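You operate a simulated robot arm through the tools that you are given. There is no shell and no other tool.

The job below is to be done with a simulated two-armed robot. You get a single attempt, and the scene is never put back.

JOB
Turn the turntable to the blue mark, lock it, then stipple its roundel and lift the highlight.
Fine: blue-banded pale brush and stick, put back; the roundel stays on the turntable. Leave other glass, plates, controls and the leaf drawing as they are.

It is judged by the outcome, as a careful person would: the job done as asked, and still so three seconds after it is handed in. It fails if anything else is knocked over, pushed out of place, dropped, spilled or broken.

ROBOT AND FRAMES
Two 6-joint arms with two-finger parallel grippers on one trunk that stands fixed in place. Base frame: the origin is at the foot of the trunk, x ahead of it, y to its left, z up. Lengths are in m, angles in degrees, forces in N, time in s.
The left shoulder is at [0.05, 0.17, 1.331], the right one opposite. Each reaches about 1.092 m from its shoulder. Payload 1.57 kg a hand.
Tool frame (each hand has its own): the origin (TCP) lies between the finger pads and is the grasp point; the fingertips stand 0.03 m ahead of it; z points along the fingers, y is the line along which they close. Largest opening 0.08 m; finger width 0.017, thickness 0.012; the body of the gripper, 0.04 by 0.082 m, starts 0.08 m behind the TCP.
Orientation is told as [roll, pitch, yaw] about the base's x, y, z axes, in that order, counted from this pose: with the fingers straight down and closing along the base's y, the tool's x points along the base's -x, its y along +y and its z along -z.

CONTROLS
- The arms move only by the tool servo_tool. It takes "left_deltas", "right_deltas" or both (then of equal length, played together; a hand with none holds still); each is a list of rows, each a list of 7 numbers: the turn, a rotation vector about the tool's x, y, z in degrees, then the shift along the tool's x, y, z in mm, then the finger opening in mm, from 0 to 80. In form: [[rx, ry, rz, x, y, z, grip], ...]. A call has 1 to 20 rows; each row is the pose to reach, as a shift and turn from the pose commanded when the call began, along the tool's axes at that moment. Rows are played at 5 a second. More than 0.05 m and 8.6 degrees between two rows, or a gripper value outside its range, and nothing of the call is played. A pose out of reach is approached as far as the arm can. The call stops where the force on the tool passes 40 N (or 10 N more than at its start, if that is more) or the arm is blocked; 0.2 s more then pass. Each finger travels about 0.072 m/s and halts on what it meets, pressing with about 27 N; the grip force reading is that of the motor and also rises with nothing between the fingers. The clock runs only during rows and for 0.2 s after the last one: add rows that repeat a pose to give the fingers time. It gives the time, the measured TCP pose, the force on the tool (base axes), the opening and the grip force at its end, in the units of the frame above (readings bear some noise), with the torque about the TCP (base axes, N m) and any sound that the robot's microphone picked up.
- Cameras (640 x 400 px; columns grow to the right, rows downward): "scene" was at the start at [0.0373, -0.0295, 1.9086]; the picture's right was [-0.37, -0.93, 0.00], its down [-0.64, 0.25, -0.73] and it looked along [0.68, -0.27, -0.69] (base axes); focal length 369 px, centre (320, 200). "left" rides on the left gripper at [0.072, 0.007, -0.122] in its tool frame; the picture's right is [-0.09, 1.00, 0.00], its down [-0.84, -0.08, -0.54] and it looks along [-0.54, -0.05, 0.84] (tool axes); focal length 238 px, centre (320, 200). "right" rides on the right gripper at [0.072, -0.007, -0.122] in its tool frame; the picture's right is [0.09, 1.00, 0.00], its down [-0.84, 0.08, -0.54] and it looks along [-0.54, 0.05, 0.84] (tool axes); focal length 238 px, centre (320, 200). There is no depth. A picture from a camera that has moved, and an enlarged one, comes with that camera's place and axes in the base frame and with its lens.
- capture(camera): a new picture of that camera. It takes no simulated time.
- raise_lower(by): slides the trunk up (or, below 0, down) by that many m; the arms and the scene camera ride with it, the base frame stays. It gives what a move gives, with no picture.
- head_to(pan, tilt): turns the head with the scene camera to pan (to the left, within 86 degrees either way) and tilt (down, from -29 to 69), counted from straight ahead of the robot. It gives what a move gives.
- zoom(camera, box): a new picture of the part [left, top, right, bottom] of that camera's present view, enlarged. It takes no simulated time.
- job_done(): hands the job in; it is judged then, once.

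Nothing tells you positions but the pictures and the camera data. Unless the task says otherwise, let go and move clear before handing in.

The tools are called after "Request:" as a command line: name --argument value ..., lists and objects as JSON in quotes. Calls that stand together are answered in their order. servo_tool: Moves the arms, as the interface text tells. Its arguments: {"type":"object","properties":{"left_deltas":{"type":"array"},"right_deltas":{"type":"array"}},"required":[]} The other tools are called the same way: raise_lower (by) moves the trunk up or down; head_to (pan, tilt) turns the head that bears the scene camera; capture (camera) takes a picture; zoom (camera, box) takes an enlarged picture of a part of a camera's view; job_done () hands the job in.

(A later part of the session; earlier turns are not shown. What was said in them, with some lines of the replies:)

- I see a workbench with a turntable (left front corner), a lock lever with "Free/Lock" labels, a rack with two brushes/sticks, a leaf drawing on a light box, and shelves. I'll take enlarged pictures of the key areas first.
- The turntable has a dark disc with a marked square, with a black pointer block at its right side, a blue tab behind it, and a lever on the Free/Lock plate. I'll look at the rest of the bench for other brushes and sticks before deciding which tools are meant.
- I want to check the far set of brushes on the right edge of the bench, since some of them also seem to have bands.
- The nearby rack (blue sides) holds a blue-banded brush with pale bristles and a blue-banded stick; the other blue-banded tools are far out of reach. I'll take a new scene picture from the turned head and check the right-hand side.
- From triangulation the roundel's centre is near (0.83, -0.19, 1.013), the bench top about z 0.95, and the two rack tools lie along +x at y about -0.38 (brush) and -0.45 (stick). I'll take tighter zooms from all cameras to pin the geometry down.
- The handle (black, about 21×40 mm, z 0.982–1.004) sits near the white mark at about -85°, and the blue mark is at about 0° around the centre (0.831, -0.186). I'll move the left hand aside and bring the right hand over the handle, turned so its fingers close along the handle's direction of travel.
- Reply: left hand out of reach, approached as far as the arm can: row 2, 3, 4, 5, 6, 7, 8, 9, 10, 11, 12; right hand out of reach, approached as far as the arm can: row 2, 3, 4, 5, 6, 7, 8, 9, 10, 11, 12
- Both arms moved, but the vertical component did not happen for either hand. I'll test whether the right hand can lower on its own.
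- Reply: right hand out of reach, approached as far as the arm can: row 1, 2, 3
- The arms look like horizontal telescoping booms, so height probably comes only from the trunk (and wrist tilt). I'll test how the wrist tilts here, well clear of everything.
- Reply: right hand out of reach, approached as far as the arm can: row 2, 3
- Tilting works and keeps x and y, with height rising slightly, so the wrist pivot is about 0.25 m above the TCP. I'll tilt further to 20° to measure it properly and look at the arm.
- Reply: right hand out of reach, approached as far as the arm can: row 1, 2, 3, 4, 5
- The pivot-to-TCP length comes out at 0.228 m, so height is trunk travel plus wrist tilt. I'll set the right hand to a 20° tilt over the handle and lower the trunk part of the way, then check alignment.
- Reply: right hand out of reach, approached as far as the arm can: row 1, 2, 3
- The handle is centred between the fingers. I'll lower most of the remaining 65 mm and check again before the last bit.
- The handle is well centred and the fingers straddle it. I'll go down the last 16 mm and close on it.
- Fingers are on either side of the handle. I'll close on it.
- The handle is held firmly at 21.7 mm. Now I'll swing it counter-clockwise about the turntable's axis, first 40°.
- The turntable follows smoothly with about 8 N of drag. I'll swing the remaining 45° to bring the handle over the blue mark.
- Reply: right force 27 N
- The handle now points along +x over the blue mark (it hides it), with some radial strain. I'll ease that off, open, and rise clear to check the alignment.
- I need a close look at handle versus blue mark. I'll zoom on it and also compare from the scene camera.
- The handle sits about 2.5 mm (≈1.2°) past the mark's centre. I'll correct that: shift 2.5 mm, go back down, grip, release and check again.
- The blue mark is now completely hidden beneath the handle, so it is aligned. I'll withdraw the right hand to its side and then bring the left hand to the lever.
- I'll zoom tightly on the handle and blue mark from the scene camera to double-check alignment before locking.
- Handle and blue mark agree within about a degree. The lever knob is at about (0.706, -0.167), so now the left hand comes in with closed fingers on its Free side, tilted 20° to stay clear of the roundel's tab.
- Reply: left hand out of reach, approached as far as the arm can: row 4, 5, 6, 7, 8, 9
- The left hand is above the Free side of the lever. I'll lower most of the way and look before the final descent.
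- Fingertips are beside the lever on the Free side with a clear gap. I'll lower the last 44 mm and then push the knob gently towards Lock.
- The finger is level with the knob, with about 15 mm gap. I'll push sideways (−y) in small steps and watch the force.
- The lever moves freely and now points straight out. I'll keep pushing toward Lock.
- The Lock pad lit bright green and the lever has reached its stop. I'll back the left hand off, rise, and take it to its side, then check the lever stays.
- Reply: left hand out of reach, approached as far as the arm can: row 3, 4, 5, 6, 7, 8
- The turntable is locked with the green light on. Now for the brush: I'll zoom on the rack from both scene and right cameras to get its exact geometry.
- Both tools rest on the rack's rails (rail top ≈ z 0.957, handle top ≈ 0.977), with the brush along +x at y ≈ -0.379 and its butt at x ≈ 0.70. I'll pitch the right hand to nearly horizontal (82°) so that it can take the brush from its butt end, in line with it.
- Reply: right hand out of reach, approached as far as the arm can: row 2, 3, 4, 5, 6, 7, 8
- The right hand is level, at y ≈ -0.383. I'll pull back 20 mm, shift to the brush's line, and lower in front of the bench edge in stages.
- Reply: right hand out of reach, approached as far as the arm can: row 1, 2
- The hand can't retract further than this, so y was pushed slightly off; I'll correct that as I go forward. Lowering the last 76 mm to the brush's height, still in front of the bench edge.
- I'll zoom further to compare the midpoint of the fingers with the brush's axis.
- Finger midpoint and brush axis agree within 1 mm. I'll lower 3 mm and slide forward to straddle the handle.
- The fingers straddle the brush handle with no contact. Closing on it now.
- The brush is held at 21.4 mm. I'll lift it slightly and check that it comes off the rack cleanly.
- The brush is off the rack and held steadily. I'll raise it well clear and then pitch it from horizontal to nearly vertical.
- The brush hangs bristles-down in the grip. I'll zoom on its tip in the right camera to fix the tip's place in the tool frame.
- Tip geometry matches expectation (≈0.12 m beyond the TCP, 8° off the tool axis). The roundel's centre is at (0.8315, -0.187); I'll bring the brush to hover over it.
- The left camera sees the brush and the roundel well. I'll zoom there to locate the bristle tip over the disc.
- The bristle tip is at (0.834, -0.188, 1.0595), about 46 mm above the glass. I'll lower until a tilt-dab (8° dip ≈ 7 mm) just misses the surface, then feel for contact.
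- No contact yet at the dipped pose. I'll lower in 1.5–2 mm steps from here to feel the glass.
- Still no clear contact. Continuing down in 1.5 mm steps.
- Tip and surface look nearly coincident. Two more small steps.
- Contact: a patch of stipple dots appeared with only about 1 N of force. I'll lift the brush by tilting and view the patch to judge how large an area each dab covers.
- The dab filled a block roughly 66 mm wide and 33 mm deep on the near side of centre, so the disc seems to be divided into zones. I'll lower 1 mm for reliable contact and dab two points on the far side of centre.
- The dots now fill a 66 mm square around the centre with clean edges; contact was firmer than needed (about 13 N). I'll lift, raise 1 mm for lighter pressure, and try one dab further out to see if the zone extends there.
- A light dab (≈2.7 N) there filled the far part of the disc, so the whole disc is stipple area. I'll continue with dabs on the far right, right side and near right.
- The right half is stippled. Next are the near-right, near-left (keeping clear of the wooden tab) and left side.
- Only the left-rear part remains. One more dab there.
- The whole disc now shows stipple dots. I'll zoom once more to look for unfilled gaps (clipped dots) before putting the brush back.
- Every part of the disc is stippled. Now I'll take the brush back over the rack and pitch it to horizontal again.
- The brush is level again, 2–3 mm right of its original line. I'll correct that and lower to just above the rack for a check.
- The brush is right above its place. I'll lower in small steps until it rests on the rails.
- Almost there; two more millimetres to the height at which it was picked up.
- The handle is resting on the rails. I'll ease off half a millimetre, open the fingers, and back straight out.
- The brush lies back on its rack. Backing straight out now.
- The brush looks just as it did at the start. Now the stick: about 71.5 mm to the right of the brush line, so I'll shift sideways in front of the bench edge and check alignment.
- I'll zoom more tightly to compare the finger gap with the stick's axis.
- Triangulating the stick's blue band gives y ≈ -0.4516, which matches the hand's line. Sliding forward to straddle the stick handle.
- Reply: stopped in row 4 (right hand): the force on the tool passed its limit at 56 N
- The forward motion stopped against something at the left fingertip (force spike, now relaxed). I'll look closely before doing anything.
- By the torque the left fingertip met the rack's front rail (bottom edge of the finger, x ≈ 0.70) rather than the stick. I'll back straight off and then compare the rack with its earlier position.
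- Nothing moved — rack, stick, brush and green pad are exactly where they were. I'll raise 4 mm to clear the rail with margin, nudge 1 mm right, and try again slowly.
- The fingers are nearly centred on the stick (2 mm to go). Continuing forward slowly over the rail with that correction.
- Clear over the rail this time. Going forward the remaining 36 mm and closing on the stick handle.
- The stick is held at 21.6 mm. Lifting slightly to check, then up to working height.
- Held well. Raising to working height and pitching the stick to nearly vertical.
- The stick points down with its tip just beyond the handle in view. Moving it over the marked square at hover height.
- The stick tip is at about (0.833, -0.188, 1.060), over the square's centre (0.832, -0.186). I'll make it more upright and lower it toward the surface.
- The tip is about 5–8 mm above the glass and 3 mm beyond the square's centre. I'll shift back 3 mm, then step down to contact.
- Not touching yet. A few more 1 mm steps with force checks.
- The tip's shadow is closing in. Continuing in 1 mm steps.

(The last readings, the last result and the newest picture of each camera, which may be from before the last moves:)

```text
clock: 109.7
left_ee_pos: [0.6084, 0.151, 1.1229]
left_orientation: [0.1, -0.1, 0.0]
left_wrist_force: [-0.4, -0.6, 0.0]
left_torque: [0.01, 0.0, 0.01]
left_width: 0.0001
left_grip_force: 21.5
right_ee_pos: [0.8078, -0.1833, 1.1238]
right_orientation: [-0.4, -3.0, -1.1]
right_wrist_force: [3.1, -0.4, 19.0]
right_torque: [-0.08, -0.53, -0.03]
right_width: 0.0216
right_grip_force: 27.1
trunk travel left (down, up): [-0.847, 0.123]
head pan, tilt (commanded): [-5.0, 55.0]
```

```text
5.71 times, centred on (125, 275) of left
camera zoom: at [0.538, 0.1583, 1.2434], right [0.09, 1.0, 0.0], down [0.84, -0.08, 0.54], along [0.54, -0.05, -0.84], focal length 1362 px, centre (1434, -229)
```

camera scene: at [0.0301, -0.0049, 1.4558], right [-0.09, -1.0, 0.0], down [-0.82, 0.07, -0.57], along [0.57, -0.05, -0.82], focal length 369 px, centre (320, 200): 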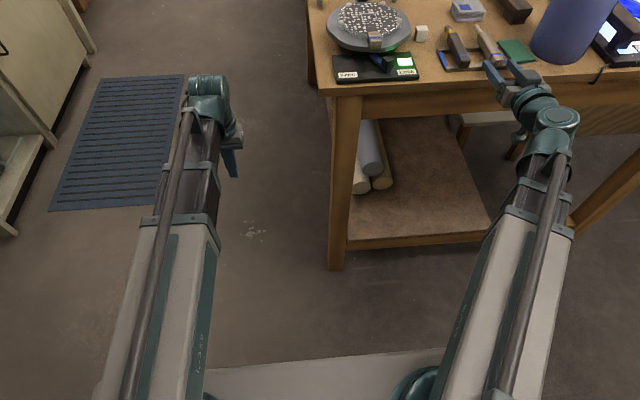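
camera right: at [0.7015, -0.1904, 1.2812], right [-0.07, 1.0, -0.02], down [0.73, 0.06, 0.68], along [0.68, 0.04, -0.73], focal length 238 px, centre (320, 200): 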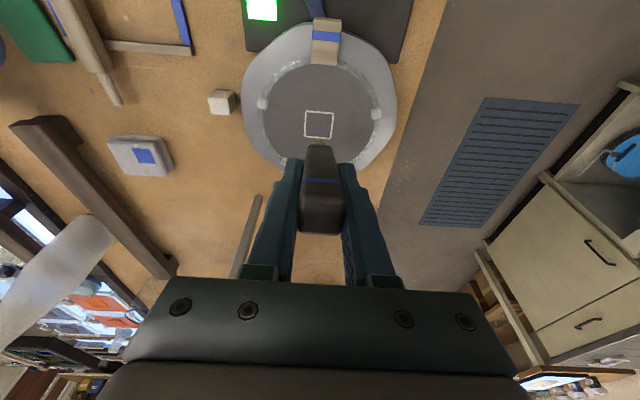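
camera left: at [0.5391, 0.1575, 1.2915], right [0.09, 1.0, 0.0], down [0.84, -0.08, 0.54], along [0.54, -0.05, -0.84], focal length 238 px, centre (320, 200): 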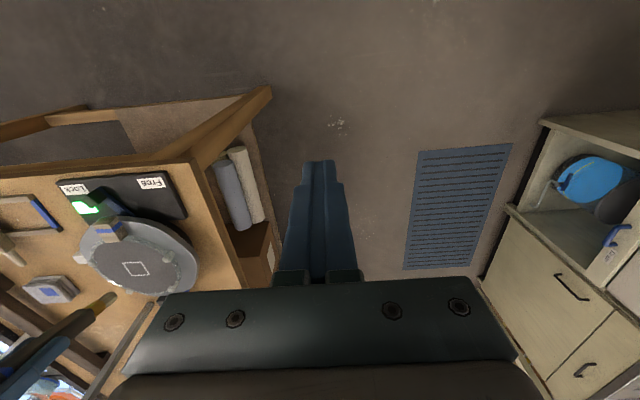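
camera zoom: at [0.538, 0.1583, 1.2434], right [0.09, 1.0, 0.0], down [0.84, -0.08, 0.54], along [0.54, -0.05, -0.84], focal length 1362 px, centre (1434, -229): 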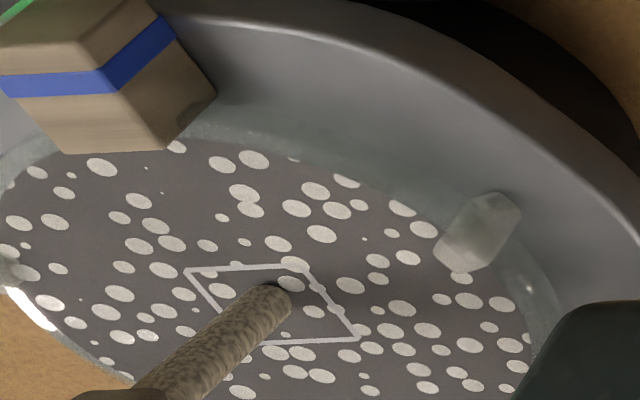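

Contact found at trunk reading ≈0.1215 (the second step pressed 20 N, more than I want). I'll ease up to a few newtons and make a short test rub inside the square.

Request:
raise_lower --by 0.0012

Request:
servo_tool --right_deltas '[[0, 0, 0, 0, -4, 0, 15], [0, 0, 0, 0, -8, 0, 15], [0, 0, 0, 0, -11, 0, 15], [0, 0, 0, 0, -6, 0, 15], [0, 0, 0, 0, 0, 0, 15], [0, 0, 0, 0, 5, 0, 15]]'

Request:
zoom --camera "left" --box '[80, 240, 170, 310]'

Request:
zoom --camera "right" --box '[240, 20, 400, 180]'

```text
clock: 110.2
left_ee_pos: [0.6104, 0.1515, 1.1228]
left_orientation: [0.0, 0.0, 0.1]
left_wrist_force: [0.8, -0.2, -0.1]
left_torque: [0.01, 0.01, -0.01]
left_width: 0.0
left_grip_force: 21.7
right_ee_pos: [0.8072, -0.1833, 1.1224]
right_orientation: [-0.4, -2.9, -1.0]
right_wrist_force: [0.1, -0.6, 3.7]
right_torque: [-0.03, 0.01, 0.02]
right_width: 0.0215
right_grip_force: 27.1
trunk travel left (down, up): [-0.848, 0.122]
head pan, tilt (commanded): [-5.0, 55.0]
```

```text
clock: 111.6
left_ee_pos: [0.6093, 0.1511, 1.1226]
left_orientation: [-0.1, 0.0, 0.0]
left_wrist_force: [0.9, 0.1, -0.1]
left_torque: [0.02, -0.01, 0.01]
left_width: 0.0002
left_grip_force: 21.6
right_ee_pos: [0.8071, -0.1794, 1.1234]
right_orientation: [-0.4, -2.9, -1.1]
right_wrist_force: [-0.2, -0.6, 2.8]
right_torque: [-0.09, -0.05, -0.03]
right_width: 0.0216
right_grip_force: 27.2
trunk travel left (down, up): [-0.848, 0.122]
head pan, tilt (commanded): [-5.0, 55.0]
```

```text
5.71 times, centred on (125, 275) of left
camera zoom: at [0.5391, 0.158, 1.2439], right [0.09, 1.0, 0.0], down [0.84, -0.08, 0.54], along [0.54, -0.05, -0.84], focal length 1362 px, centre (1434, -229)
```

zoom: 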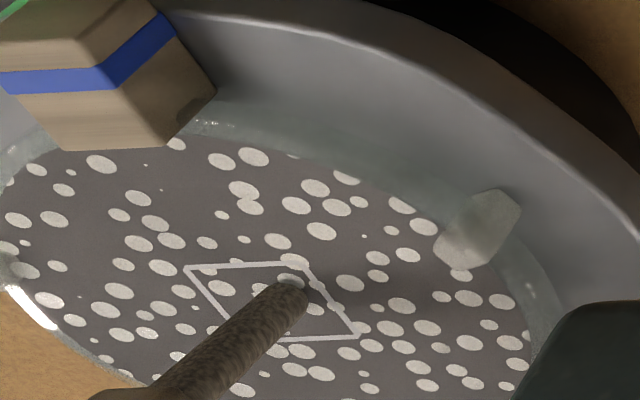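

```text
2.50 times, centred on (320, 100) of right
camera zoom: at [0.7295, -0.1823, 1.2413], right [-0.07, 1.0, -0.01], down [0.81, 0.07, 0.58], along [0.58, 0.03, -0.81], focal length 596 px, centre (320, 450)
```

zoom: 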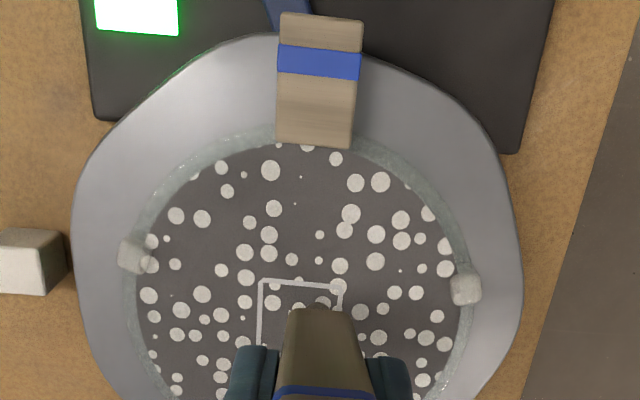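

No visible change after one light stroke. I'll check the tip's place in the square from the scene camera before a fuller rub.

Request:
zoom --camera "scene" --box '[340, 115, 380, 150]'

Request:
zoom --camera "left" --box '[105, 255, 140, 285]'

```text
11.43 times, centred on (360, 132) of scene
camera zoom: at [0.032, -0.0053, 1.7948], right [-0.09, -1.0, 0.0], down [-0.82, 0.07, -0.57], along [0.57, -0.05, -0.82], focal length 4217 px, centre (-137, 971)
```

zoom: 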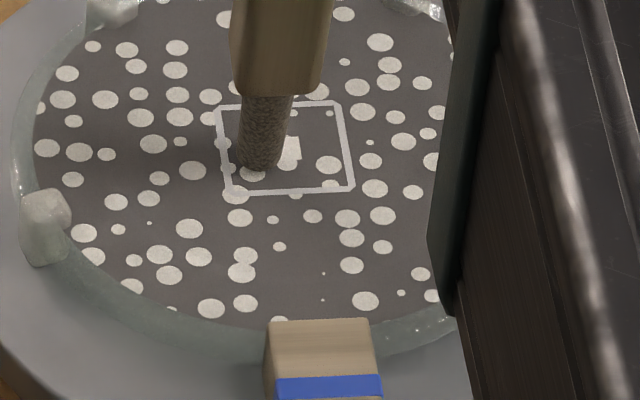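

```text
13.33 times, centred on (122, 270) of left
camera zoom: at [0.5391, 0.158, 1.2439], right [0.09, 1.0, 0.0], down [0.84, -0.08, 0.54], along [0.54, -0.05, -0.84], focal length 3178 px, centre (2953, -733)
```

zoom: 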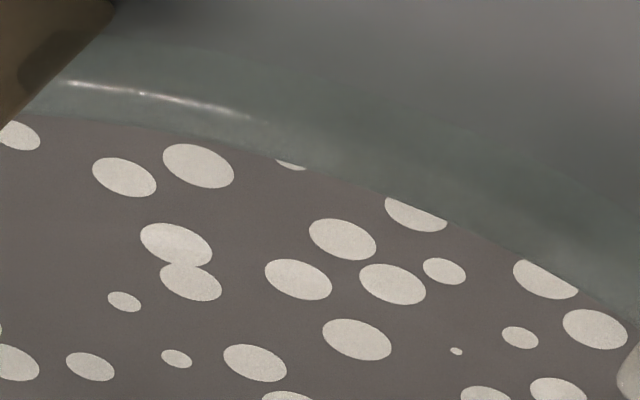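

A bright cleared patch has appeared at the square's middle, so lifting works. I'll tilt the stick up off the glass briefly to see exactly what has been cleared.

Request:
servo_tool --right_deltas '[[0, -4, 0, 4, 5, -1.5, 15], [0, -8, 0, 8, 5, -3, 15], [0, -12, 0, -12, 5, -6, 15]]'

Request:
zoom --camera "scene" --box '[340, 115, 380, 150]'

Request:
zoom --camera "left" --box '[85, 245, 165, 310]'

```text
clock: 112.4
left_ee_pos: [0.611, 0.1524, 1.1234]
left_orientation: [0.0, 0.1, 0.0]
left_wrist_force: [-0.5, 0.5, -0.3]
left_torque: [0.01, 0.0, 0.02]
left_width: 0.0
left_grip_force: 21.6
right_ee_pos: [0.8201, -0.1748, 1.1294]
right_orientation: [-0.4, -15.0, -1.0]
right_wrist_force: [0.2, 0.0, -0.9]
right_torque: [0.01, 0.04, 0.02]
right_width: 0.0215
right_grip_force: 26.8
trunk travel left (down, up): [-0.848, 0.122]
head pan, tilt (commanded): [-5.0, 55.0]
```

```text
11.43 times, centred on (360, 132) of scene
camera zoom: at [0.0328, -0.0054, 1.7948], right [-0.09, -1.0, 0.0], down [-0.82, 0.07, -0.57], along [0.57, -0.05, -0.82], focal length 4217 px, centre (-137, 971)
```

zoom: 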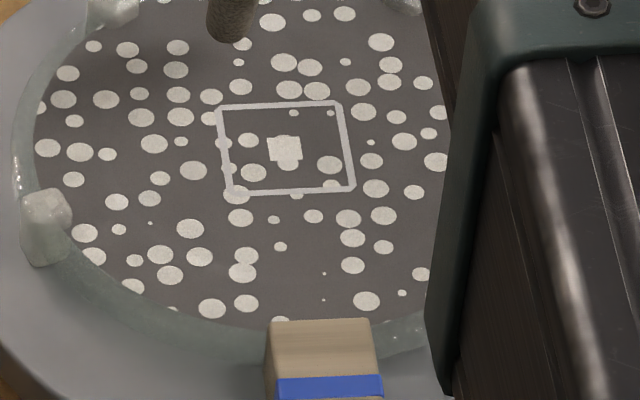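

```text
6.15 times, centred on (125, 278) of left
camera zoom: at [0.5397, 0.1581, 1.2436], right [0.09, 1.0, 0.0], down [0.84, -0.08, 0.54], along [0.54, -0.05, -0.84], focal length 1467 px, centre (1520, -277)
```

zoom: 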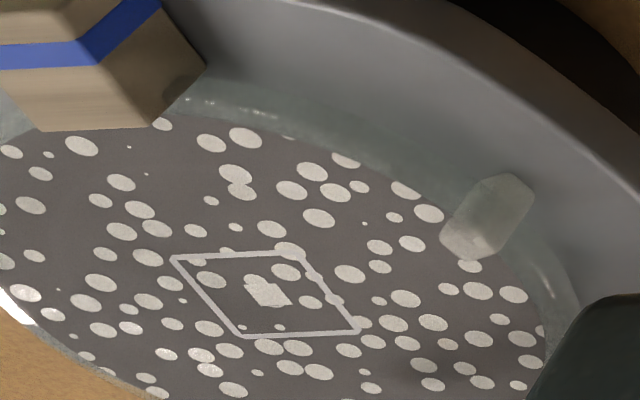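

Only the centre cell of a 3×3 arrangement (cells ≈8.6 mm) is cleared, so I need to work each cell with a bit more pressure. I'll bring the tip back down at the centre and check the force.

Request:
servo_tool --right_deltas '[[0, 6, 0, 21.3, -11.5, -0.8, 15], [0, 6, 0, 21.3, -11.5, -0.8, 15], [0, 9, 0, 16, -11.5, 1.9, 15], [0, 12, 0, 10.6, -11.5, 4.5, 15], [0, 12, 0, 10.6, -11.5, 4.5, 15]]'

Request:
zoom --camera "scene" --box '[340, 115, 380, 150]'

```text
clock: 113.6
left_ee_pos: [0.6095, 0.1522, 1.1226]
left_orientation: [0.0, 0.0, 0.1]
left_wrist_force: [0.0, -0.4, -0.6]
left_torque: [-0.01, 0.02, -0.01]
left_width: 0.0
left_grip_force: 21.2
right_ee_pos: [0.8109, -0.1847, 1.1226]
right_orientation: [-0.3, -2.9, -1.0]
right_wrist_force: [0.7, -0.8, 3.2]
right_torque: [-0.03, -0.22, 0.0]
right_width: 0.0218
right_grip_force: 27.0
trunk travel left (down, up): [-0.848, 0.122]
head pan, tilt (commanded): [-5.0, 55.0]
```

```text
11.43 times, centred on (360, 132) of scene
camera zoom: at [0.032, -0.0053, 1.7949], right [-0.09, -1.0, 0.0], down [-0.82, 0.07, -0.57], along [0.57, -0.05, -0.82], focal length 4217 px, centre (-137, 971)
```

zoom: 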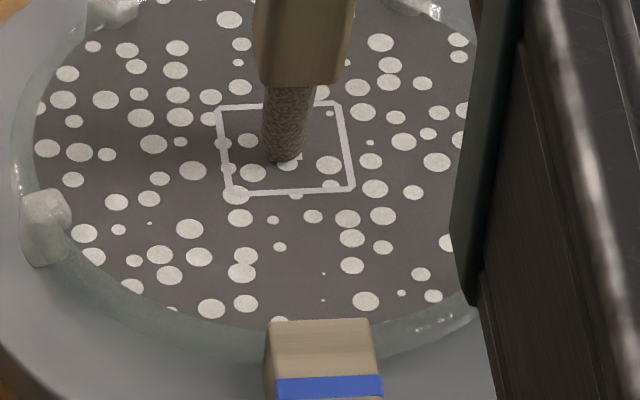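

The tip sits on the centre cell with about 4 N. I'll scrub back and forth in the cell to the right and see if it clears.

Request:
servo_tool --right_deltas '[[0, 0, 0, 0, -4.3, 0, 15], [0, 0, 0, 0, -8.6, 0, 15], [0, 0, 0, 0, -11.5, 0, 15], [0, 0, 0, 0, -6, 0, 15], [0, 0, 0, 0, -11.5, 0, 15], [0, 0, 0, 0, -6, 0, 15], [0, 0, 0, 0, -11.5, 0, 15], [0, 0, 0, 0, -6, 0, 15], [0, 0, 0, 0, 0, 0, 15], [0, 0, 0, 0, 8.6, 0, 15]]'

Request:
zoom --camera "scene" --box '[340, 115, 380, 150]'

```text
clock: 115.8
left_ee_pos: [0.6111, 0.1509, 1.1223]
left_orientation: [-0.1, 0.1, 0.1]
left_wrist_force: [-0.1, 0.1, -0.6]
left_torque: [0.02, 0.01, -0.03]
left_width: 0.0
left_grip_force: 21.9
right_ee_pos: [0.8101, -0.1761, 1.1247]
right_orientation: [-0.5, -2.9, -1.1]
right_wrist_force: [-0.5, -0.3, 4.4]
right_torque: [-0.1, -0.07, 0.01]
right_width: 0.0218
right_grip_force: 27.0
trunk travel left (down, up): [-0.848, 0.122]
head pan, tilt (commanded): [-5.0, 55.0]
```

```text
11.43 times, centred on (360, 132) of scene
camera zoom: at [0.032, -0.0052, 1.7948], right [-0.09, -1.0, 0.0], down [-0.82, 0.07, -0.57], along [0.57, -0.05, -0.82], focal length 4217 px, centre (-137, 971)
```

zoom: 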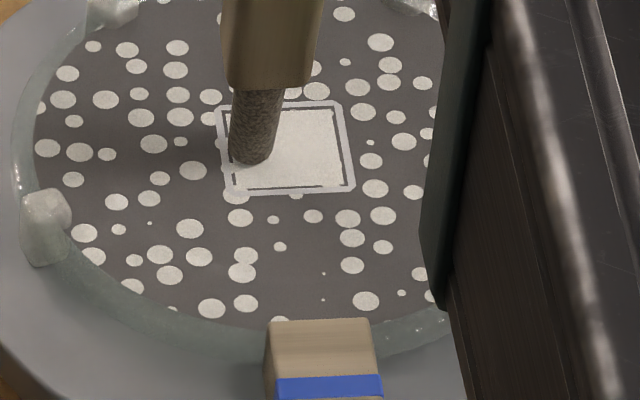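

The whole inside of the square is now cleared. I'll lift the stick off and look.

Request:
servo_tool --right_deltas '[[0, -4, 0, 4, 8.6, -1.5, 15], [0, -8, 0, 8, 8.6, -3, 15], [0, -8, 0, 8, 8.6, -3, 15]]'

Request:
raise_lower --by 0.047

Request:
zoom --camera "scene" --box '[330, 105, 390, 160]'

Request:
zoom --camera "left" --box '[85, 215, 185, 300]'

Request:
zoom --camera "right" --box '[230, 20, 410, 180]'

```text
clock: 116.6
left_ee_pos: [0.6097, 0.1507, 1.1229]
left_orientation: [0.0, -0.1, 0.0]
left_wrist_force: [-0.1, -0.7, 0.1]
left_torque: [-0.02, -0.01, -0.03]
left_width: 0.0
left_grip_force: 21.3
right_ee_pos: [0.8024, -0.1666, 1.1262]
right_orientation: [-0.5, -10.9, -1.0]
right_wrist_force: [-0.3, 0.2, -0.6]
right_torque: [0.0, -0.01, -0.02]
right_width: 0.0216
right_grip_force: 27.0
trunk travel left (down, up): [-0.848, 0.122]
head pan, tilt (commanded): [-5.0, 55.0]
```

```text
clock: 117.5
left_ee_pos: [0.6109, 0.1515, 1.1688]
left_orientation: [0.0, 0.0, 0.1]
left_wrist_force: [0.3, -1.2, 0.3]
left_torque: [0.02, 0.0, 0.01]
left_width: 0.0
left_grip_force: 21.1
right_ee_pos: [0.8038, -0.1681, 1.1734]
right_orientation: [-0.4, -10.9, -1.0]
right_wrist_force: [0.8, 1.0, -0.8]
right_torque: [0.0, 0.01, 0.01]
right_width: 0.0216
right_grip_force: 26.7
trunk travel left (down, up): [-0.895, 0.075]
head pan, tilt (commanded): [-5.0, 55.0]
```

```text
7.27 times, centred on (360, 132) of scene
camera zoom: at [0.0327, -0.0054, 1.8418], right [-0.09, -1.0, 0.0], down [-0.82, 0.07, -0.57], along [0.57, -0.05, -0.82], focal length 2684 px, centre (29, 691)
```

zoom: 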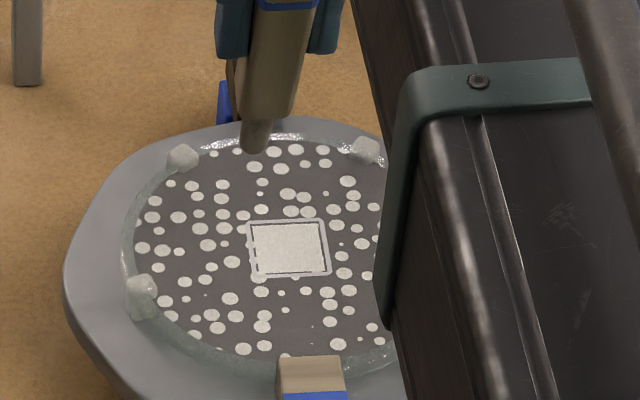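

```text
4.71 times, centred on (135, 258) of left
camera zoom: at [0.5395, 0.158, 1.2907], right [0.09, 1.0, 0.0], down [0.84, -0.08, 0.54], along [0.54, -0.05, -0.84], focal length 1122 px, centre (1191, -71)
```

zoom: 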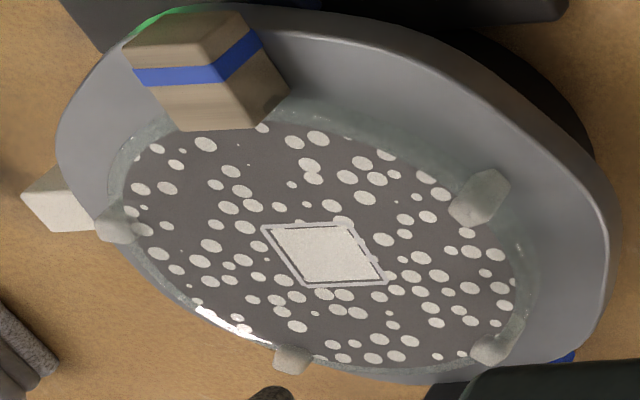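

```text
2.50 times, centred on (320, 100) of right
camera zoom: at [0.7088, -0.1712, 1.2797], right [-0.07, 1.0, -0.02], down [0.72, 0.07, 0.69], along [0.69, 0.03, -0.72], focal length 596 px, centre (320, 450)
```

zoom: 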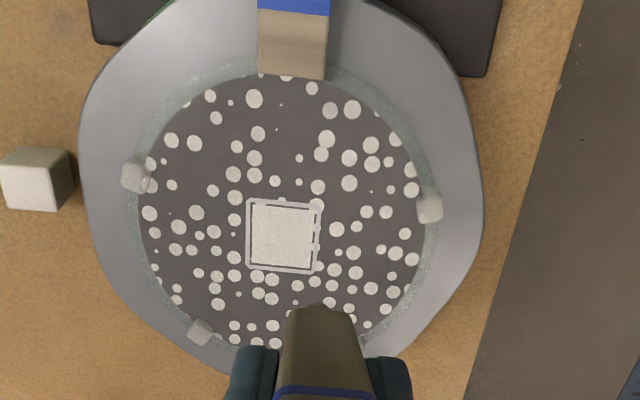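

The highlight is cleanly lifted and the stipple around it intact. Now I'll return the stick: back over the rack and pitch it level.

Request:
servo_tool --right_deltas '[[0, 0, 0, 9.8, -41.4, -1.9, 15], [0, 0, 0, 19.6, -82.8, -3.8, 15], [0, 0, 0, 29.4, -124.2, -5.7, 15], [0, 0, 0, 39.1, -165.5, -7.5, 15], [0, 0, 0, 48.9, -206.9, -9.4, 15], [0, 0, 0, 58.7, -248.3, -11.3, 15], [0, 0, 0, 68.5, -289.7, -13.2, 15], [0, 0, 0, 68.5, -289.7, -13.2, 15]]'

Request:
servo_tool --right_deltas '[[0, -7.84, 0, -1.4, 0, -7.5, 15], [0, -15.69, 0, -3.6, 0, -18.8, 15], [0, -23.53, 0, -6.5, 0, -33.7, 15], [0, -31.38, 0, -10.0, 0, -51.8, 15], [0, -39.22, 0, -14.0, 0, -73.0, 15], [0, -47.06, 0, -18.6, 0, -96.7, 15], [0, -54.91, 0, -23.6, 0, -122.5, 15], [0, -62.75, 0, -28.9, 0, -150, 15], [0, -70.6, 0, -34.4, 0, -178.6, 15], [0, -70.6, 0, -34.4, 0, -178.6, 15]]'

Request:
capture --camera "scene"

```text
clock: 119.3
left_ee_pos: [0.6102, 0.151, 1.1689]
left_orientation: [0.0, 0.0, -0.1]
left_wrist_force: [0.5, 1.3, 0.0]
left_torque: [-0.05, -0.02, 0.0]
left_width: 0.0
left_grip_force: 21.5
right_ee_pos: [0.727, -0.4551, 1.1739]
right_orientation: [-0.3, -10.8, -1.0]
right_wrist_force: [-0.8, -0.7, -1.1]
right_torque: [-0.02, 0.04, -0.01]
right_width: 0.0217
right_grip_force: 26.9
trunk travel left (down, up): [-0.895, 0.075]
head pan, tilt (commanded): [-5.0, 55.0]
```

```text
clock: 121.5
left_ee_pos: [0.609, 0.1508, 1.1684]
left_orientation: [-0.1, 0.0, -0.1]
left_wrist_force: [0.2, -0.4, 0.8]
left_torque: [-0.02, 0.0, 0.01]
left_width: 0.0001
left_grip_force: 21.3
right_ee_pos: [0.726, -0.4545, 1.3566]
right_orientation: [-2.9, -81.7, 1.6]
right_wrist_force: [0.6, 0.1, -0.9]
right_torque: [-0.01, 0.03, -0.04]
right_width: 0.0219
right_grip_force: 26.5
trunk travel left (down, up): [-0.895, 0.075]
head pan, tilt (commanded): [-5.0, 55.0]
```

```text
taken
camera scene: at [0.0325, -0.0055, 1.8418], right [-0.09, -1.0, 0.0], down [-0.82, 0.07, -0.57], along [0.57, -0.05, -0.82], focal length 369 px, centre (320, 200)
```

scene: 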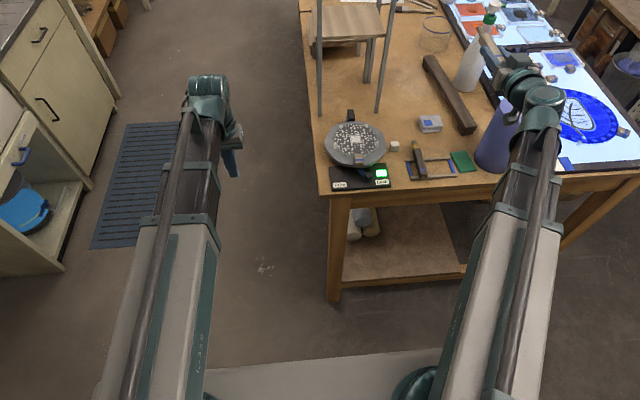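

Level again and 4 mm short of its original x; I'll correct that and lower to just above the rack.

Request:
servo_tool --right_deltas '[[0, 0, 0, -0.6, 0.5, 4, 15], [0, 0, 0, -0.6, 0.5, 4, 15]]'

Request:
raise_lower --by -0.355

Request:
zoom --camera "scene" --box '[435, 10, 535, 90]'

```text
clock: 122.1
left_ee_pos: [0.6101, 0.1512, 1.1696]
left_orientation: [0.0, 0.0, 0.1]
left_wrist_force: [0.2, -0.5, -0.2]
left_torque: [-0.01, -0.01, 0.0]
left_width: 0.0
left_grip_force: 21.2
right_ee_pos: [0.7303, -0.454, 1.3575]
right_orientation: [-2.6, -81.6, 1.5]
right_wrist_force: [-0.2, -0.1, -1.4]
right_torque: [0.02, -0.01, 0.0]
right_width: 0.0214
right_grip_force: 27.4
trunk travel left (down, up): [-0.895, 0.075]
head pan, tilt (commanded): [-5.0, 55.0]
```

```text
clock: 125.6
left_ee_pos: [0.6097, 0.151, 0.8148]
left_orientation: [-0.1, 0.0, 0.0]
left_wrist_force: [0.7, -0.2, 0.0]
left_torque: [-0.03, 0.0, 0.01]
left_width: 0.0002
left_grip_force: 21.1
right_ee_pos: [0.7314, -0.4556, 1.0027]
right_orientation: [-2.6, -81.6, 1.5]
right_wrist_force: [-0.7, -0.8, -0.9]
right_torque: [-0.01, 0.02, 0.01]
right_width: 0.0218
right_grip_force: 27.1
trunk travel left (down, up): [-0.54, 0.43]
head pan, tilt (commanded): [-5.0, 55.0]
```

```text
5.00 times, centred on (485, 50) of scene
camera zoom: at [0.0323, -0.0055, 1.4869], right [-0.09, -1.0, 0.0], down [-0.82, 0.07, -0.57], along [0.57, -0.05, -0.82], focal length 1845 px, centre (-505, 950)
```

zoom: 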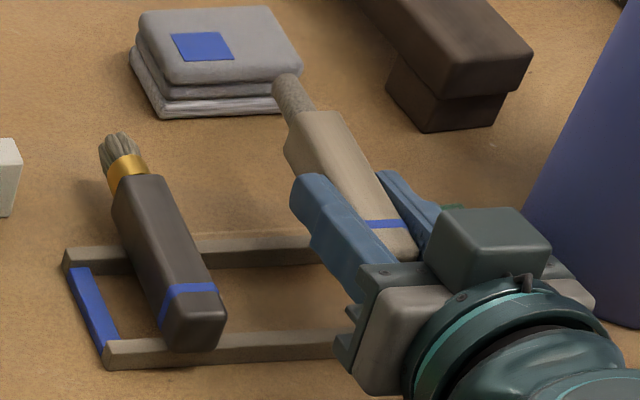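

Right above its place. Lowering the last part in small steps with force checks.

Request:
raise_lower --by -0.024

Request:
raise_lower --by -0.002

Request:
zoom --camera "scene" --box '[435, 0, 535, 80]'

```text
clock: 126.3
left_ee_pos: [0.61, 0.1502, 0.79]
left_orientation: [0.0, -0.1, 0.0]
left_wrist_force: [0.4, -0.3, 0.7]
left_torque: [0.0, 0.01, 0.0]
left_width: 0.0002
left_grip_force: 20.8
right_ee_pos: [0.7317, -0.454, 0.9776]
right_orientation: [-2.6, -81.4, 1.5]
right_wrist_force: [0.4, 0.1, -0.6]
right_torque: [0.01, 0.04, -0.01]
right_width: 0.0217
right_grip_force: 26.3
trunk travel left (down, up): [-0.516, 0.454]
head pan, tilt (commanded): [-5.0, 55.0]
```

```text
clock: 126.8
left_ee_pos: [0.6093, 0.1503, 0.7891]
left_orientation: [0.0, 0.0, 0.0]
left_wrist_force: [0.2, -0.8, 0.4]
left_torque: [0.01, -0.02, 0.01]
left_width: 0.0001
left_grip_force: 21.4
right_ee_pos: [0.7312, -0.4542, 0.9753]
right_orientation: [-2.5, -81.5, 1.5]
right_wrist_force: [-0.1, -1.0, -0.7]
right_torque: [0.0, 0.06, -0.05]
right_width: 0.0216
right_grip_force: 27.4
trunk travel left (down, up): [-0.514, 0.456]
head pan, tilt (commanded): [-5.0, 55.0]
```

```text
5.00 times, centred on (485, 40) of scene
camera zoom: at [0.0323, -0.0055, 1.4608], right [-0.09, -1.0, 0.0], down [-0.82, 0.07, -0.57], along [0.57, -0.05, -0.82], focal length 1845 px, centre (-505, 1000)
```

zoom: 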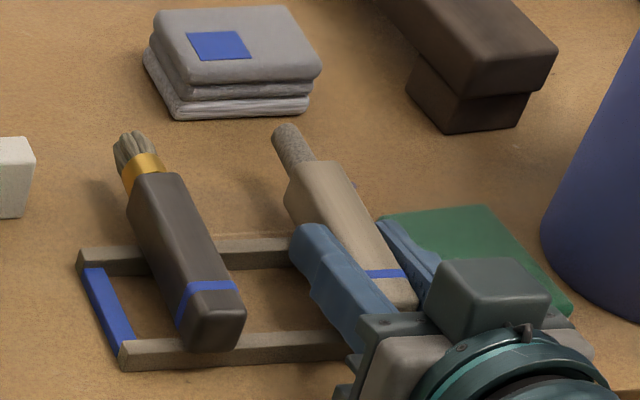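

Request:
raise_lower --by -0.001

Request:
zoom --camera "scene" --box '[455, 10, 515, 65]'

```text
clock: 127.3
left_ee_pos: [0.6101, 0.1511, 0.788]
left_orientation: [0.0, -0.1, 0.0]
left_wrist_force: [-0.7, -0.6, -0.9]
left_torque: [0.03, 0.0, 0.0]
left_width: 0.0
left_grip_force: 21.3
right_ee_pos: [0.732, -0.4546, 0.975]
right_orientation: [-2.6, -81.5, 1.4]
right_wrist_force: [0.2, 0.1, -1.1]
right_torque: [0.02, 0.05, 0.01]
right_width: 0.0217
right_grip_force: 27.5
trunk travel left (down, up): [-0.513, 0.457]
head pan, tilt (commanded): [-5.0, 55.0]
```

```text
7.27 times, centred on (485, 38) of scene
camera zoom: at [0.0323, -0.0055, 1.4598], right [-0.09, -1.0, 0.0], down [-0.82, 0.07, -0.57], along [0.57, -0.05, -0.82], focal length 2684 px, centre (-880, 1382)
```

zoom: 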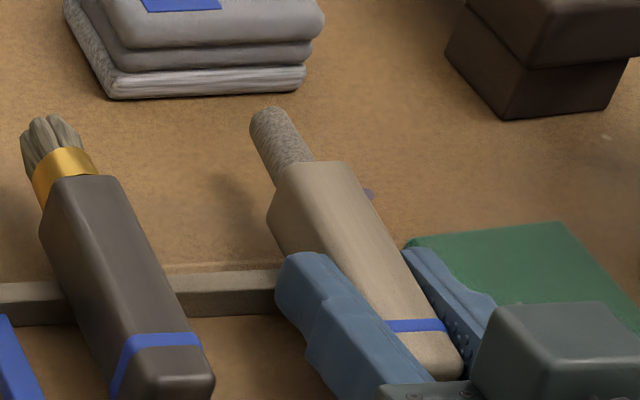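

Request:
raise_lower --by -0.0007

Request:
raise_lower --by -0.0005

```text
clock: 127.8
left_ee_pos: [0.6102, 0.1501, 0.7873]
left_orientation: [-0.1, 0.0, 0.0]
left_wrist_force: [0.0, -0.3, -0.7]
left_torque: [0.02, 0.01, -0.01]
left_width: 0.0001
left_grip_force: 21.6
right_ee_pos: [0.7314, -0.4549, 0.9753]
right_orientation: [-2.6, -81.5, 1.3]
right_wrist_force: [0.5, -0.7, 3.1]
right_torque: [-0.01, 0.12, -0.02]
right_width: 0.0214
right_grip_force: 27.1
trunk travel left (down, up): [-0.512, 0.458]
head pan, tilt (commanded): [-5.0, 55.0]
```

```text
clock: 128.3
left_ee_pos: [0.6092, 0.1504, 0.7869]
left_orientation: [0.0, 0.0, 0.1]
left_wrist_force: [0.2, -0.3, -0.2]
left_torque: [0.01, 0.01, -0.03]
left_width: 0.0
left_grip_force: 21.7
right_ee_pos: [0.7313, -0.4541, 0.9753]
right_orientation: [-2.3, -81.6, 1.4]
right_wrist_force: [4.0, -0.9, 12.0]
right_torque: [0.13, 0.31, 0.01]
right_width: 0.0216
right_grip_force: 26.5
trunk travel left (down, up): [-0.512, 0.458]
head pan, tilt (commanded): [-5.0, 55.0]
```

The handle has met the rail (12 N). Easing off half a millimetre and opening gently.

Request:
raise_lower --by 0.0006

Request:
servo_tool --right_deltas '[[0, 0, 0, 0, 0, 0, 22], [0, 0, 0, 0, 0, 0, 26], [0, 0, 0, 0, 0, 0, 34], [0, 0, 0, 0, 0, 0, 42], [0, 0, 0, 0, 0, 0, 42]]'

Request:
zoom --camera "scene" --box '[445, 0, 525, 70]'

```text
clock: 128.8
left_ee_pos: [0.6108, 0.1515, 0.7872]
left_orientation: [-0.1, 0.0, 0.0]
left_wrist_force: [0.7, 1.1, 0.0]
left_torque: [0.03, 0.02, 0.01]
left_width: 0.0003
left_grip_force: 21.2
right_ee_pos: [0.7309, -0.4543, 0.9751]
right_orientation: [-2.7, -81.6, 1.6]
right_wrist_force: [2.3, -1.2, 6.5]
right_torque: [0.04, 0.15, -0.01]
right_width: 0.0215
right_grip_force: 27.1
trunk travel left (down, up): [-0.512, 0.458]
head pan, tilt (commanded): [-5.0, 55.0]
```

```text
clock: 130.0
left_ee_pos: [0.6104, 0.1511, 0.787]
left_orientation: [0.0, 0.0, 0.0]
left_wrist_force: [0.6, 0.3, 0.0]
left_torque: [0.01, 0.02, 0.0]
left_width: 0.0
left_grip_force: 21.4
right_ee_pos: [0.7308, -0.4547, 0.9749]
right_orientation: [-2.6, -81.5, 1.5]
right_wrist_force: [0.5, 0.0, -0.7]
right_torque: [-0.01, -0.01, -0.01]
right_width: 0.0422
right_grip_force: 0.1
trunk travel left (down, up): [-0.512, 0.458]
head pan, tilt (commanded): [-5.0, 55.0]
```

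```text
5.71 times, centred on (485, 35) of scene
camera zoom: at [0.0322, -0.0054, 1.4592], right [-0.09, -1.0, 0.0], down [-0.82, 0.07, -0.57], along [0.57, -0.05, -0.82], focal length 2108 px, centre (-623, 1143)
```

zoom: 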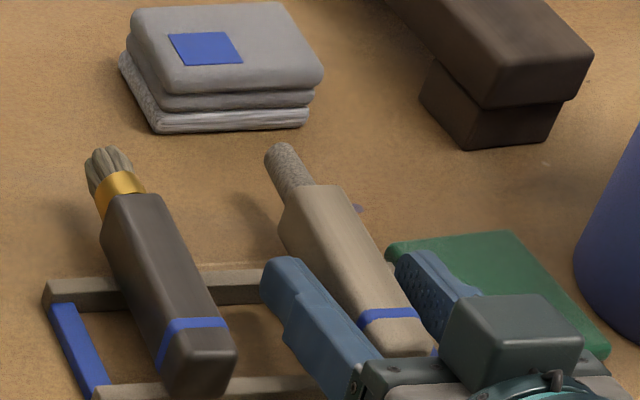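

Released cleanly. I'll rise 2 mm to clear the rail and back straight out.

Request:
raise_lower --by 0.002

Request:
servo_tool --right_deltas '[[0, 0, 0, 2.1, 0, -15, 42], [0, 0, 0, 4.2, 0, -30, 42], [0, 0, 0, 6.4, 0, -45, 42], [0, 0, 0, 8.5, 0, -60, 42], [0, 0, 0, 10.6, 0, -75, 42], [0, 0, 0, 12.7, 0, -90, 42], [0, 0, 0, 14.8, 0, -105, 42]]'

Request:
zoom --camera "scene" --box '[440, 10, 520, 80]'

```text
clock: 130.5
left_ee_pos: [0.6103, 0.1519, 0.7898]
left_orientation: [0.0, 0.0, 0.0]
left_wrist_force: [0.6, 0.8, -1.5]
left_torque: [-0.03, 0.01, 0.0]
left_width: 0.0002
left_grip_force: 21.1
right_ee_pos: [0.7302, -0.4555, 0.9764]
right_orientation: [-2.6, -81.4, 1.6]
right_wrist_force: [0.0, 0.2, -0.3]
right_torque: [-0.02, -0.02, 0.02]
right_width: 0.0419
right_grip_force: 0.1
trunk travel left (down, up): [-0.514, 0.456]
head pan, tilt (commanded): [-5.0, 55.0]
```

```text
clock: 132.1
left_ee_pos: [0.6089, 0.1512, 0.7884]
left_orientation: [-0.1, 0.0, 0.0]
left_wrist_force: [0.0, 0.2, -0.3]
left_torque: [0.0, -0.03, 0.0]
left_width: 0.0
left_grip_force: 21.6
right_ee_pos: [0.6241, -0.4507, 0.9773]
right_orientation: [-2.6, -81.6, 1.5]
right_wrist_force: [0.7, -0.2, -0.5]
right_torque: [-0.01, 0.03, 0.02]
right_width: 0.0423
right_grip_force: 0.1
trunk travel left (down, up): [-0.514, 0.456]
head pan, tilt (commanded): [-5.0, 55.0]
```

```text
5.71 times, centred on (480, 45) of scene
camera zoom: at [0.0322, -0.0054, 1.4612], right [-0.09, -1.0, 0.0], down [-0.82, 0.07, -0.57], along [0.57, -0.05, -0.82], focal length 2108 px, centre (-594, 1086)
```

zoom: 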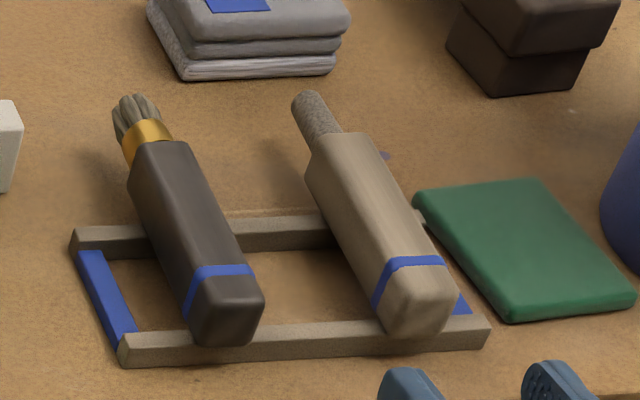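

Both tools are back on the rack. I'll raise the trunk to its starting height, hands clear, and inspect the whole scene.

Request:
raise_lower --by 0.42

Request:
capture --camera "scene"

Request:
zoom --camera "scene" --box '[305, 100, 485, 215]'

Request:
zoom --camera "scene" --box '[315, 110, 405, 170]'

Request:
zoom --camera "scene" --box '[395, 140, 475, 195]'

```text
refused: 0.42 is not a number from -0.4 to 0.4
```

```text
taken
camera scene: at [0.0322, -0.0054, 1.4612], right [-0.09, -1.0, 0.0], down [-0.82, 0.07, -0.57], along [0.57, -0.05, -0.82], focal length 369 px, centre (320, 200)
```

scene: 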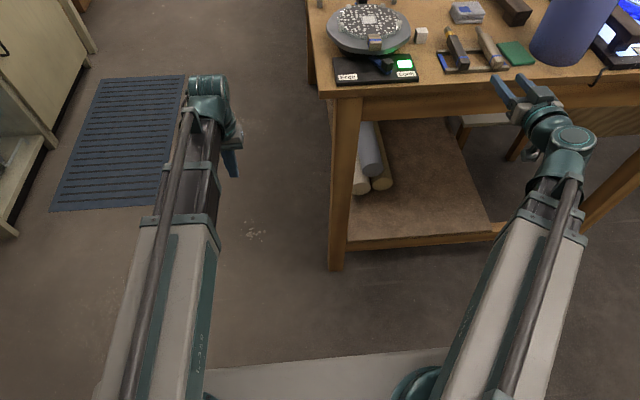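

```text
3.48 times, centred on (395, 158) of scene
camera zoom: at [0.0322, -0.0054, 1.4612], right [-0.09, -1.0, 0.0], down [-0.82, 0.07, -0.57], along [0.57, -0.05, -0.82], focal length 1283 px, centre (59, 348)
```

zoom: 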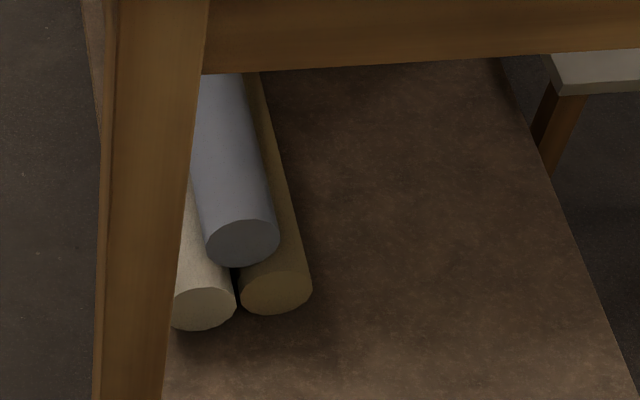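

```text
6.67 times, centred on (360, 140) of scene
camera zoom: at [0.0322, -0.0054, 1.4612], right [-0.09, -1.0, 0.0], down [-0.82, 0.07, -0.57], along [0.57, -0.05, -0.82], focal length 2460 px, centre (53, 600)
```

zoom: 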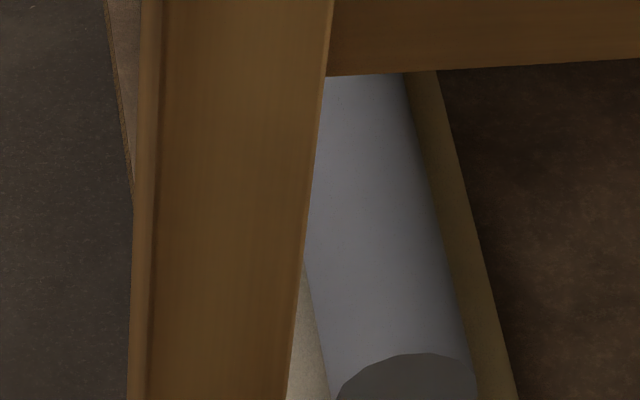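

```text
7.27 times, centred on (435, 168) of scene
camera zoom: at [0.0322, -0.0054, 1.4612], right [-0.09, -1.0, 0.0], down [-0.82, 0.07, -0.57], along [0.57, -0.05, -0.82], focal length 2684 px, centre (-516, 436)
```

zoom: 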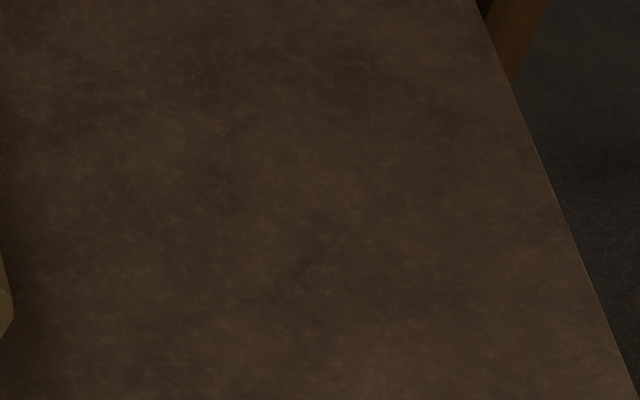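

The raise was too large for one command, so the trunk is still low. I'll raise in two parts and look again.

Request:
raise_lower --by 0.38

Request:
raise_lower --by 0.05

Request:
capture --camera "scene"

Request:
zoom --camera "scene" --box '[315, 120, 405, 176]'

Request:
zoom --camera "scene" --box '[320, 165, 400, 215]'

Request:
zoom --camera "scene" --box '[395, 140, 475, 195]'

```text
clock: 135.8
left_ee_pos: [0.6105, 0.1501, 1.1696]
left_orientation: [0.1, 0.0, 0.0]
left_wrist_force: [0.1, -0.4, -0.2]
left_torque: [-0.01, 0.02, 0.03]
left_width: 0.0
left_grip_force: 21.7
right_ee_pos: [0.624, -0.4518, 1.357]
right_orientation: [-2.6, -81.7, 1.6]
right_wrist_force: [0.1, -0.1, -1.0]
right_torque: [0.02, 0.01, 0.02]
right_width: 0.0419
right_grip_force: 0.0
trunk travel left (down, up): [-0.894, 0.076]
head pan, tilt (commanded): [-5.0, 55.0]
```

```text
clock: 136.7
left_ee_pos: [0.6104, 0.1513, 1.2194]
left_orientation: [0.1, 0.0, 0.1]
left_wrist_force: [0.5, 0.2, 0.0]
left_torque: [0.01, 0.0, -0.05]
left_width: 0.0002
left_grip_force: 21.3
right_ee_pos: [0.6251, -0.452, 1.4085]
right_orientation: [-2.5, -81.6, 1.5]
right_wrist_force: [-0.2, -0.4, -0.1]
right_torque: [0.02, 0.0, 0.0]
right_width: 0.0419
right_grip_force: 0.1
trunk travel left (down, up): [-0.944, 0.026]
head pan, tilt (commanded): [-5.0, 55.0]
```

```text
taken
camera scene: at [0.0324, -0.0055, 1.8912], right [-0.09, -1.0, 0.0], down [-0.82, 0.07, -0.57], along [0.57, -0.05, -0.82], focal length 369 px, centre (320, 200)
```

scene: 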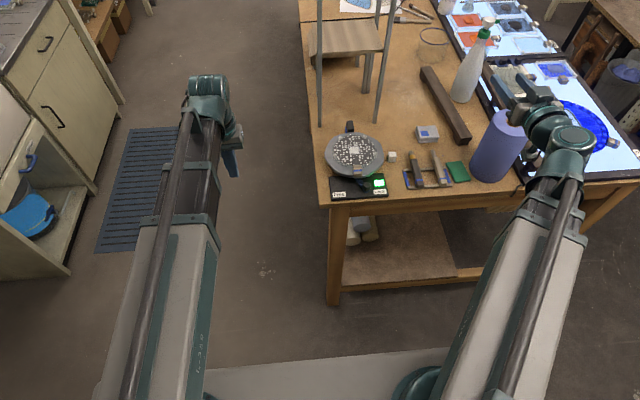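

```text
7.11 times, centred on (360, 148) of scene
camera zoom: at [0.0324, -0.0055, 1.8912], right [-0.09, -1.0, 0.0], down [-0.82, 0.07, -0.57], along [0.57, -0.05, -0.82], focal length 2624 px, centre (36, 570)
```

zoom: 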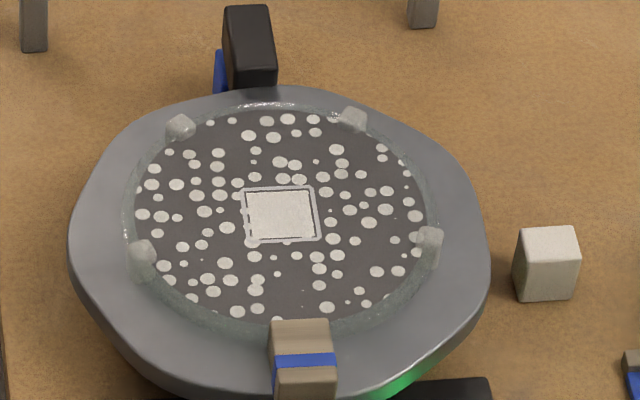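

```text
8.00 times, centred on (360, 190) of scene
camera zoom: at [0.0324, -0.0055, 1.8912], right [-0.09, -1.0, 0.0], down [-0.82, 0.07, -0.57], along [0.57, -0.05, -0.82], focal length 2952 px, centre (0, 280)
```

zoom: 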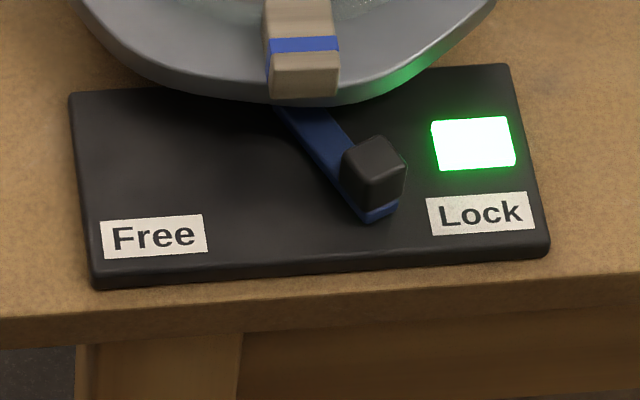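

```text
7.27 times, centred on (435, 168) of scene
camera zoom: at [0.0324, -0.0055, 1.8912], right [-0.09, -1.0, 0.0], down [-0.82, 0.07, -0.57], along [0.57, -0.05, -0.82], focal length 2684 px, centre (-516, 436)
```

zoom: 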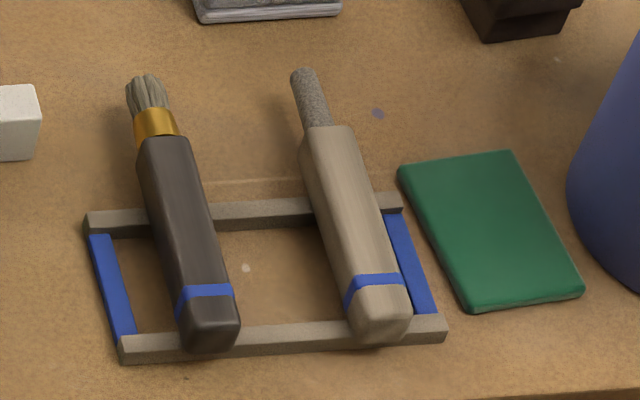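

Everything checks out. The handle is over the blue mark, the lever is at Lock with the green light on, and the roundel is stippled with its highlight lifted. Brush and stick are back on their rack, nothing else has moved, and both hands are clear, so I'm handing the job in.

Request:
job_done

```text
The job is handed in.
```

I've handed the job in. The turntable is turned to the blue mark and locked, and the roundel on it is stippled with its highlight lifted.

- **Turntable:** By the cameras, the handle sits within about 1° of the blue mark. The lever is at Lock and the green light is on.
- **Stipple and highlight:** The dots cover the whole disc with no gaps I could see. The inside of the marked square is fully cleared, and the stipple around it is intact.
- **Tools:** The brush is back on the rack where it started. The stick is back too, about 4 mm to the right of its old line.
- **Pressure on the glass:** I mostly worked at 1–8 N. One brush dab reached about 13 N and one press of the stick about 20 N. I saw no damage from either.
- **Rack bump:** While fetching the stick, a fingertip hit the rack's front rail with a brief 56 N spike. I backed off and compared pictures, and nothing had moved.

In the final pictures, the rest of the bench I could see looked unchanged. The right arm hid part of the light table.
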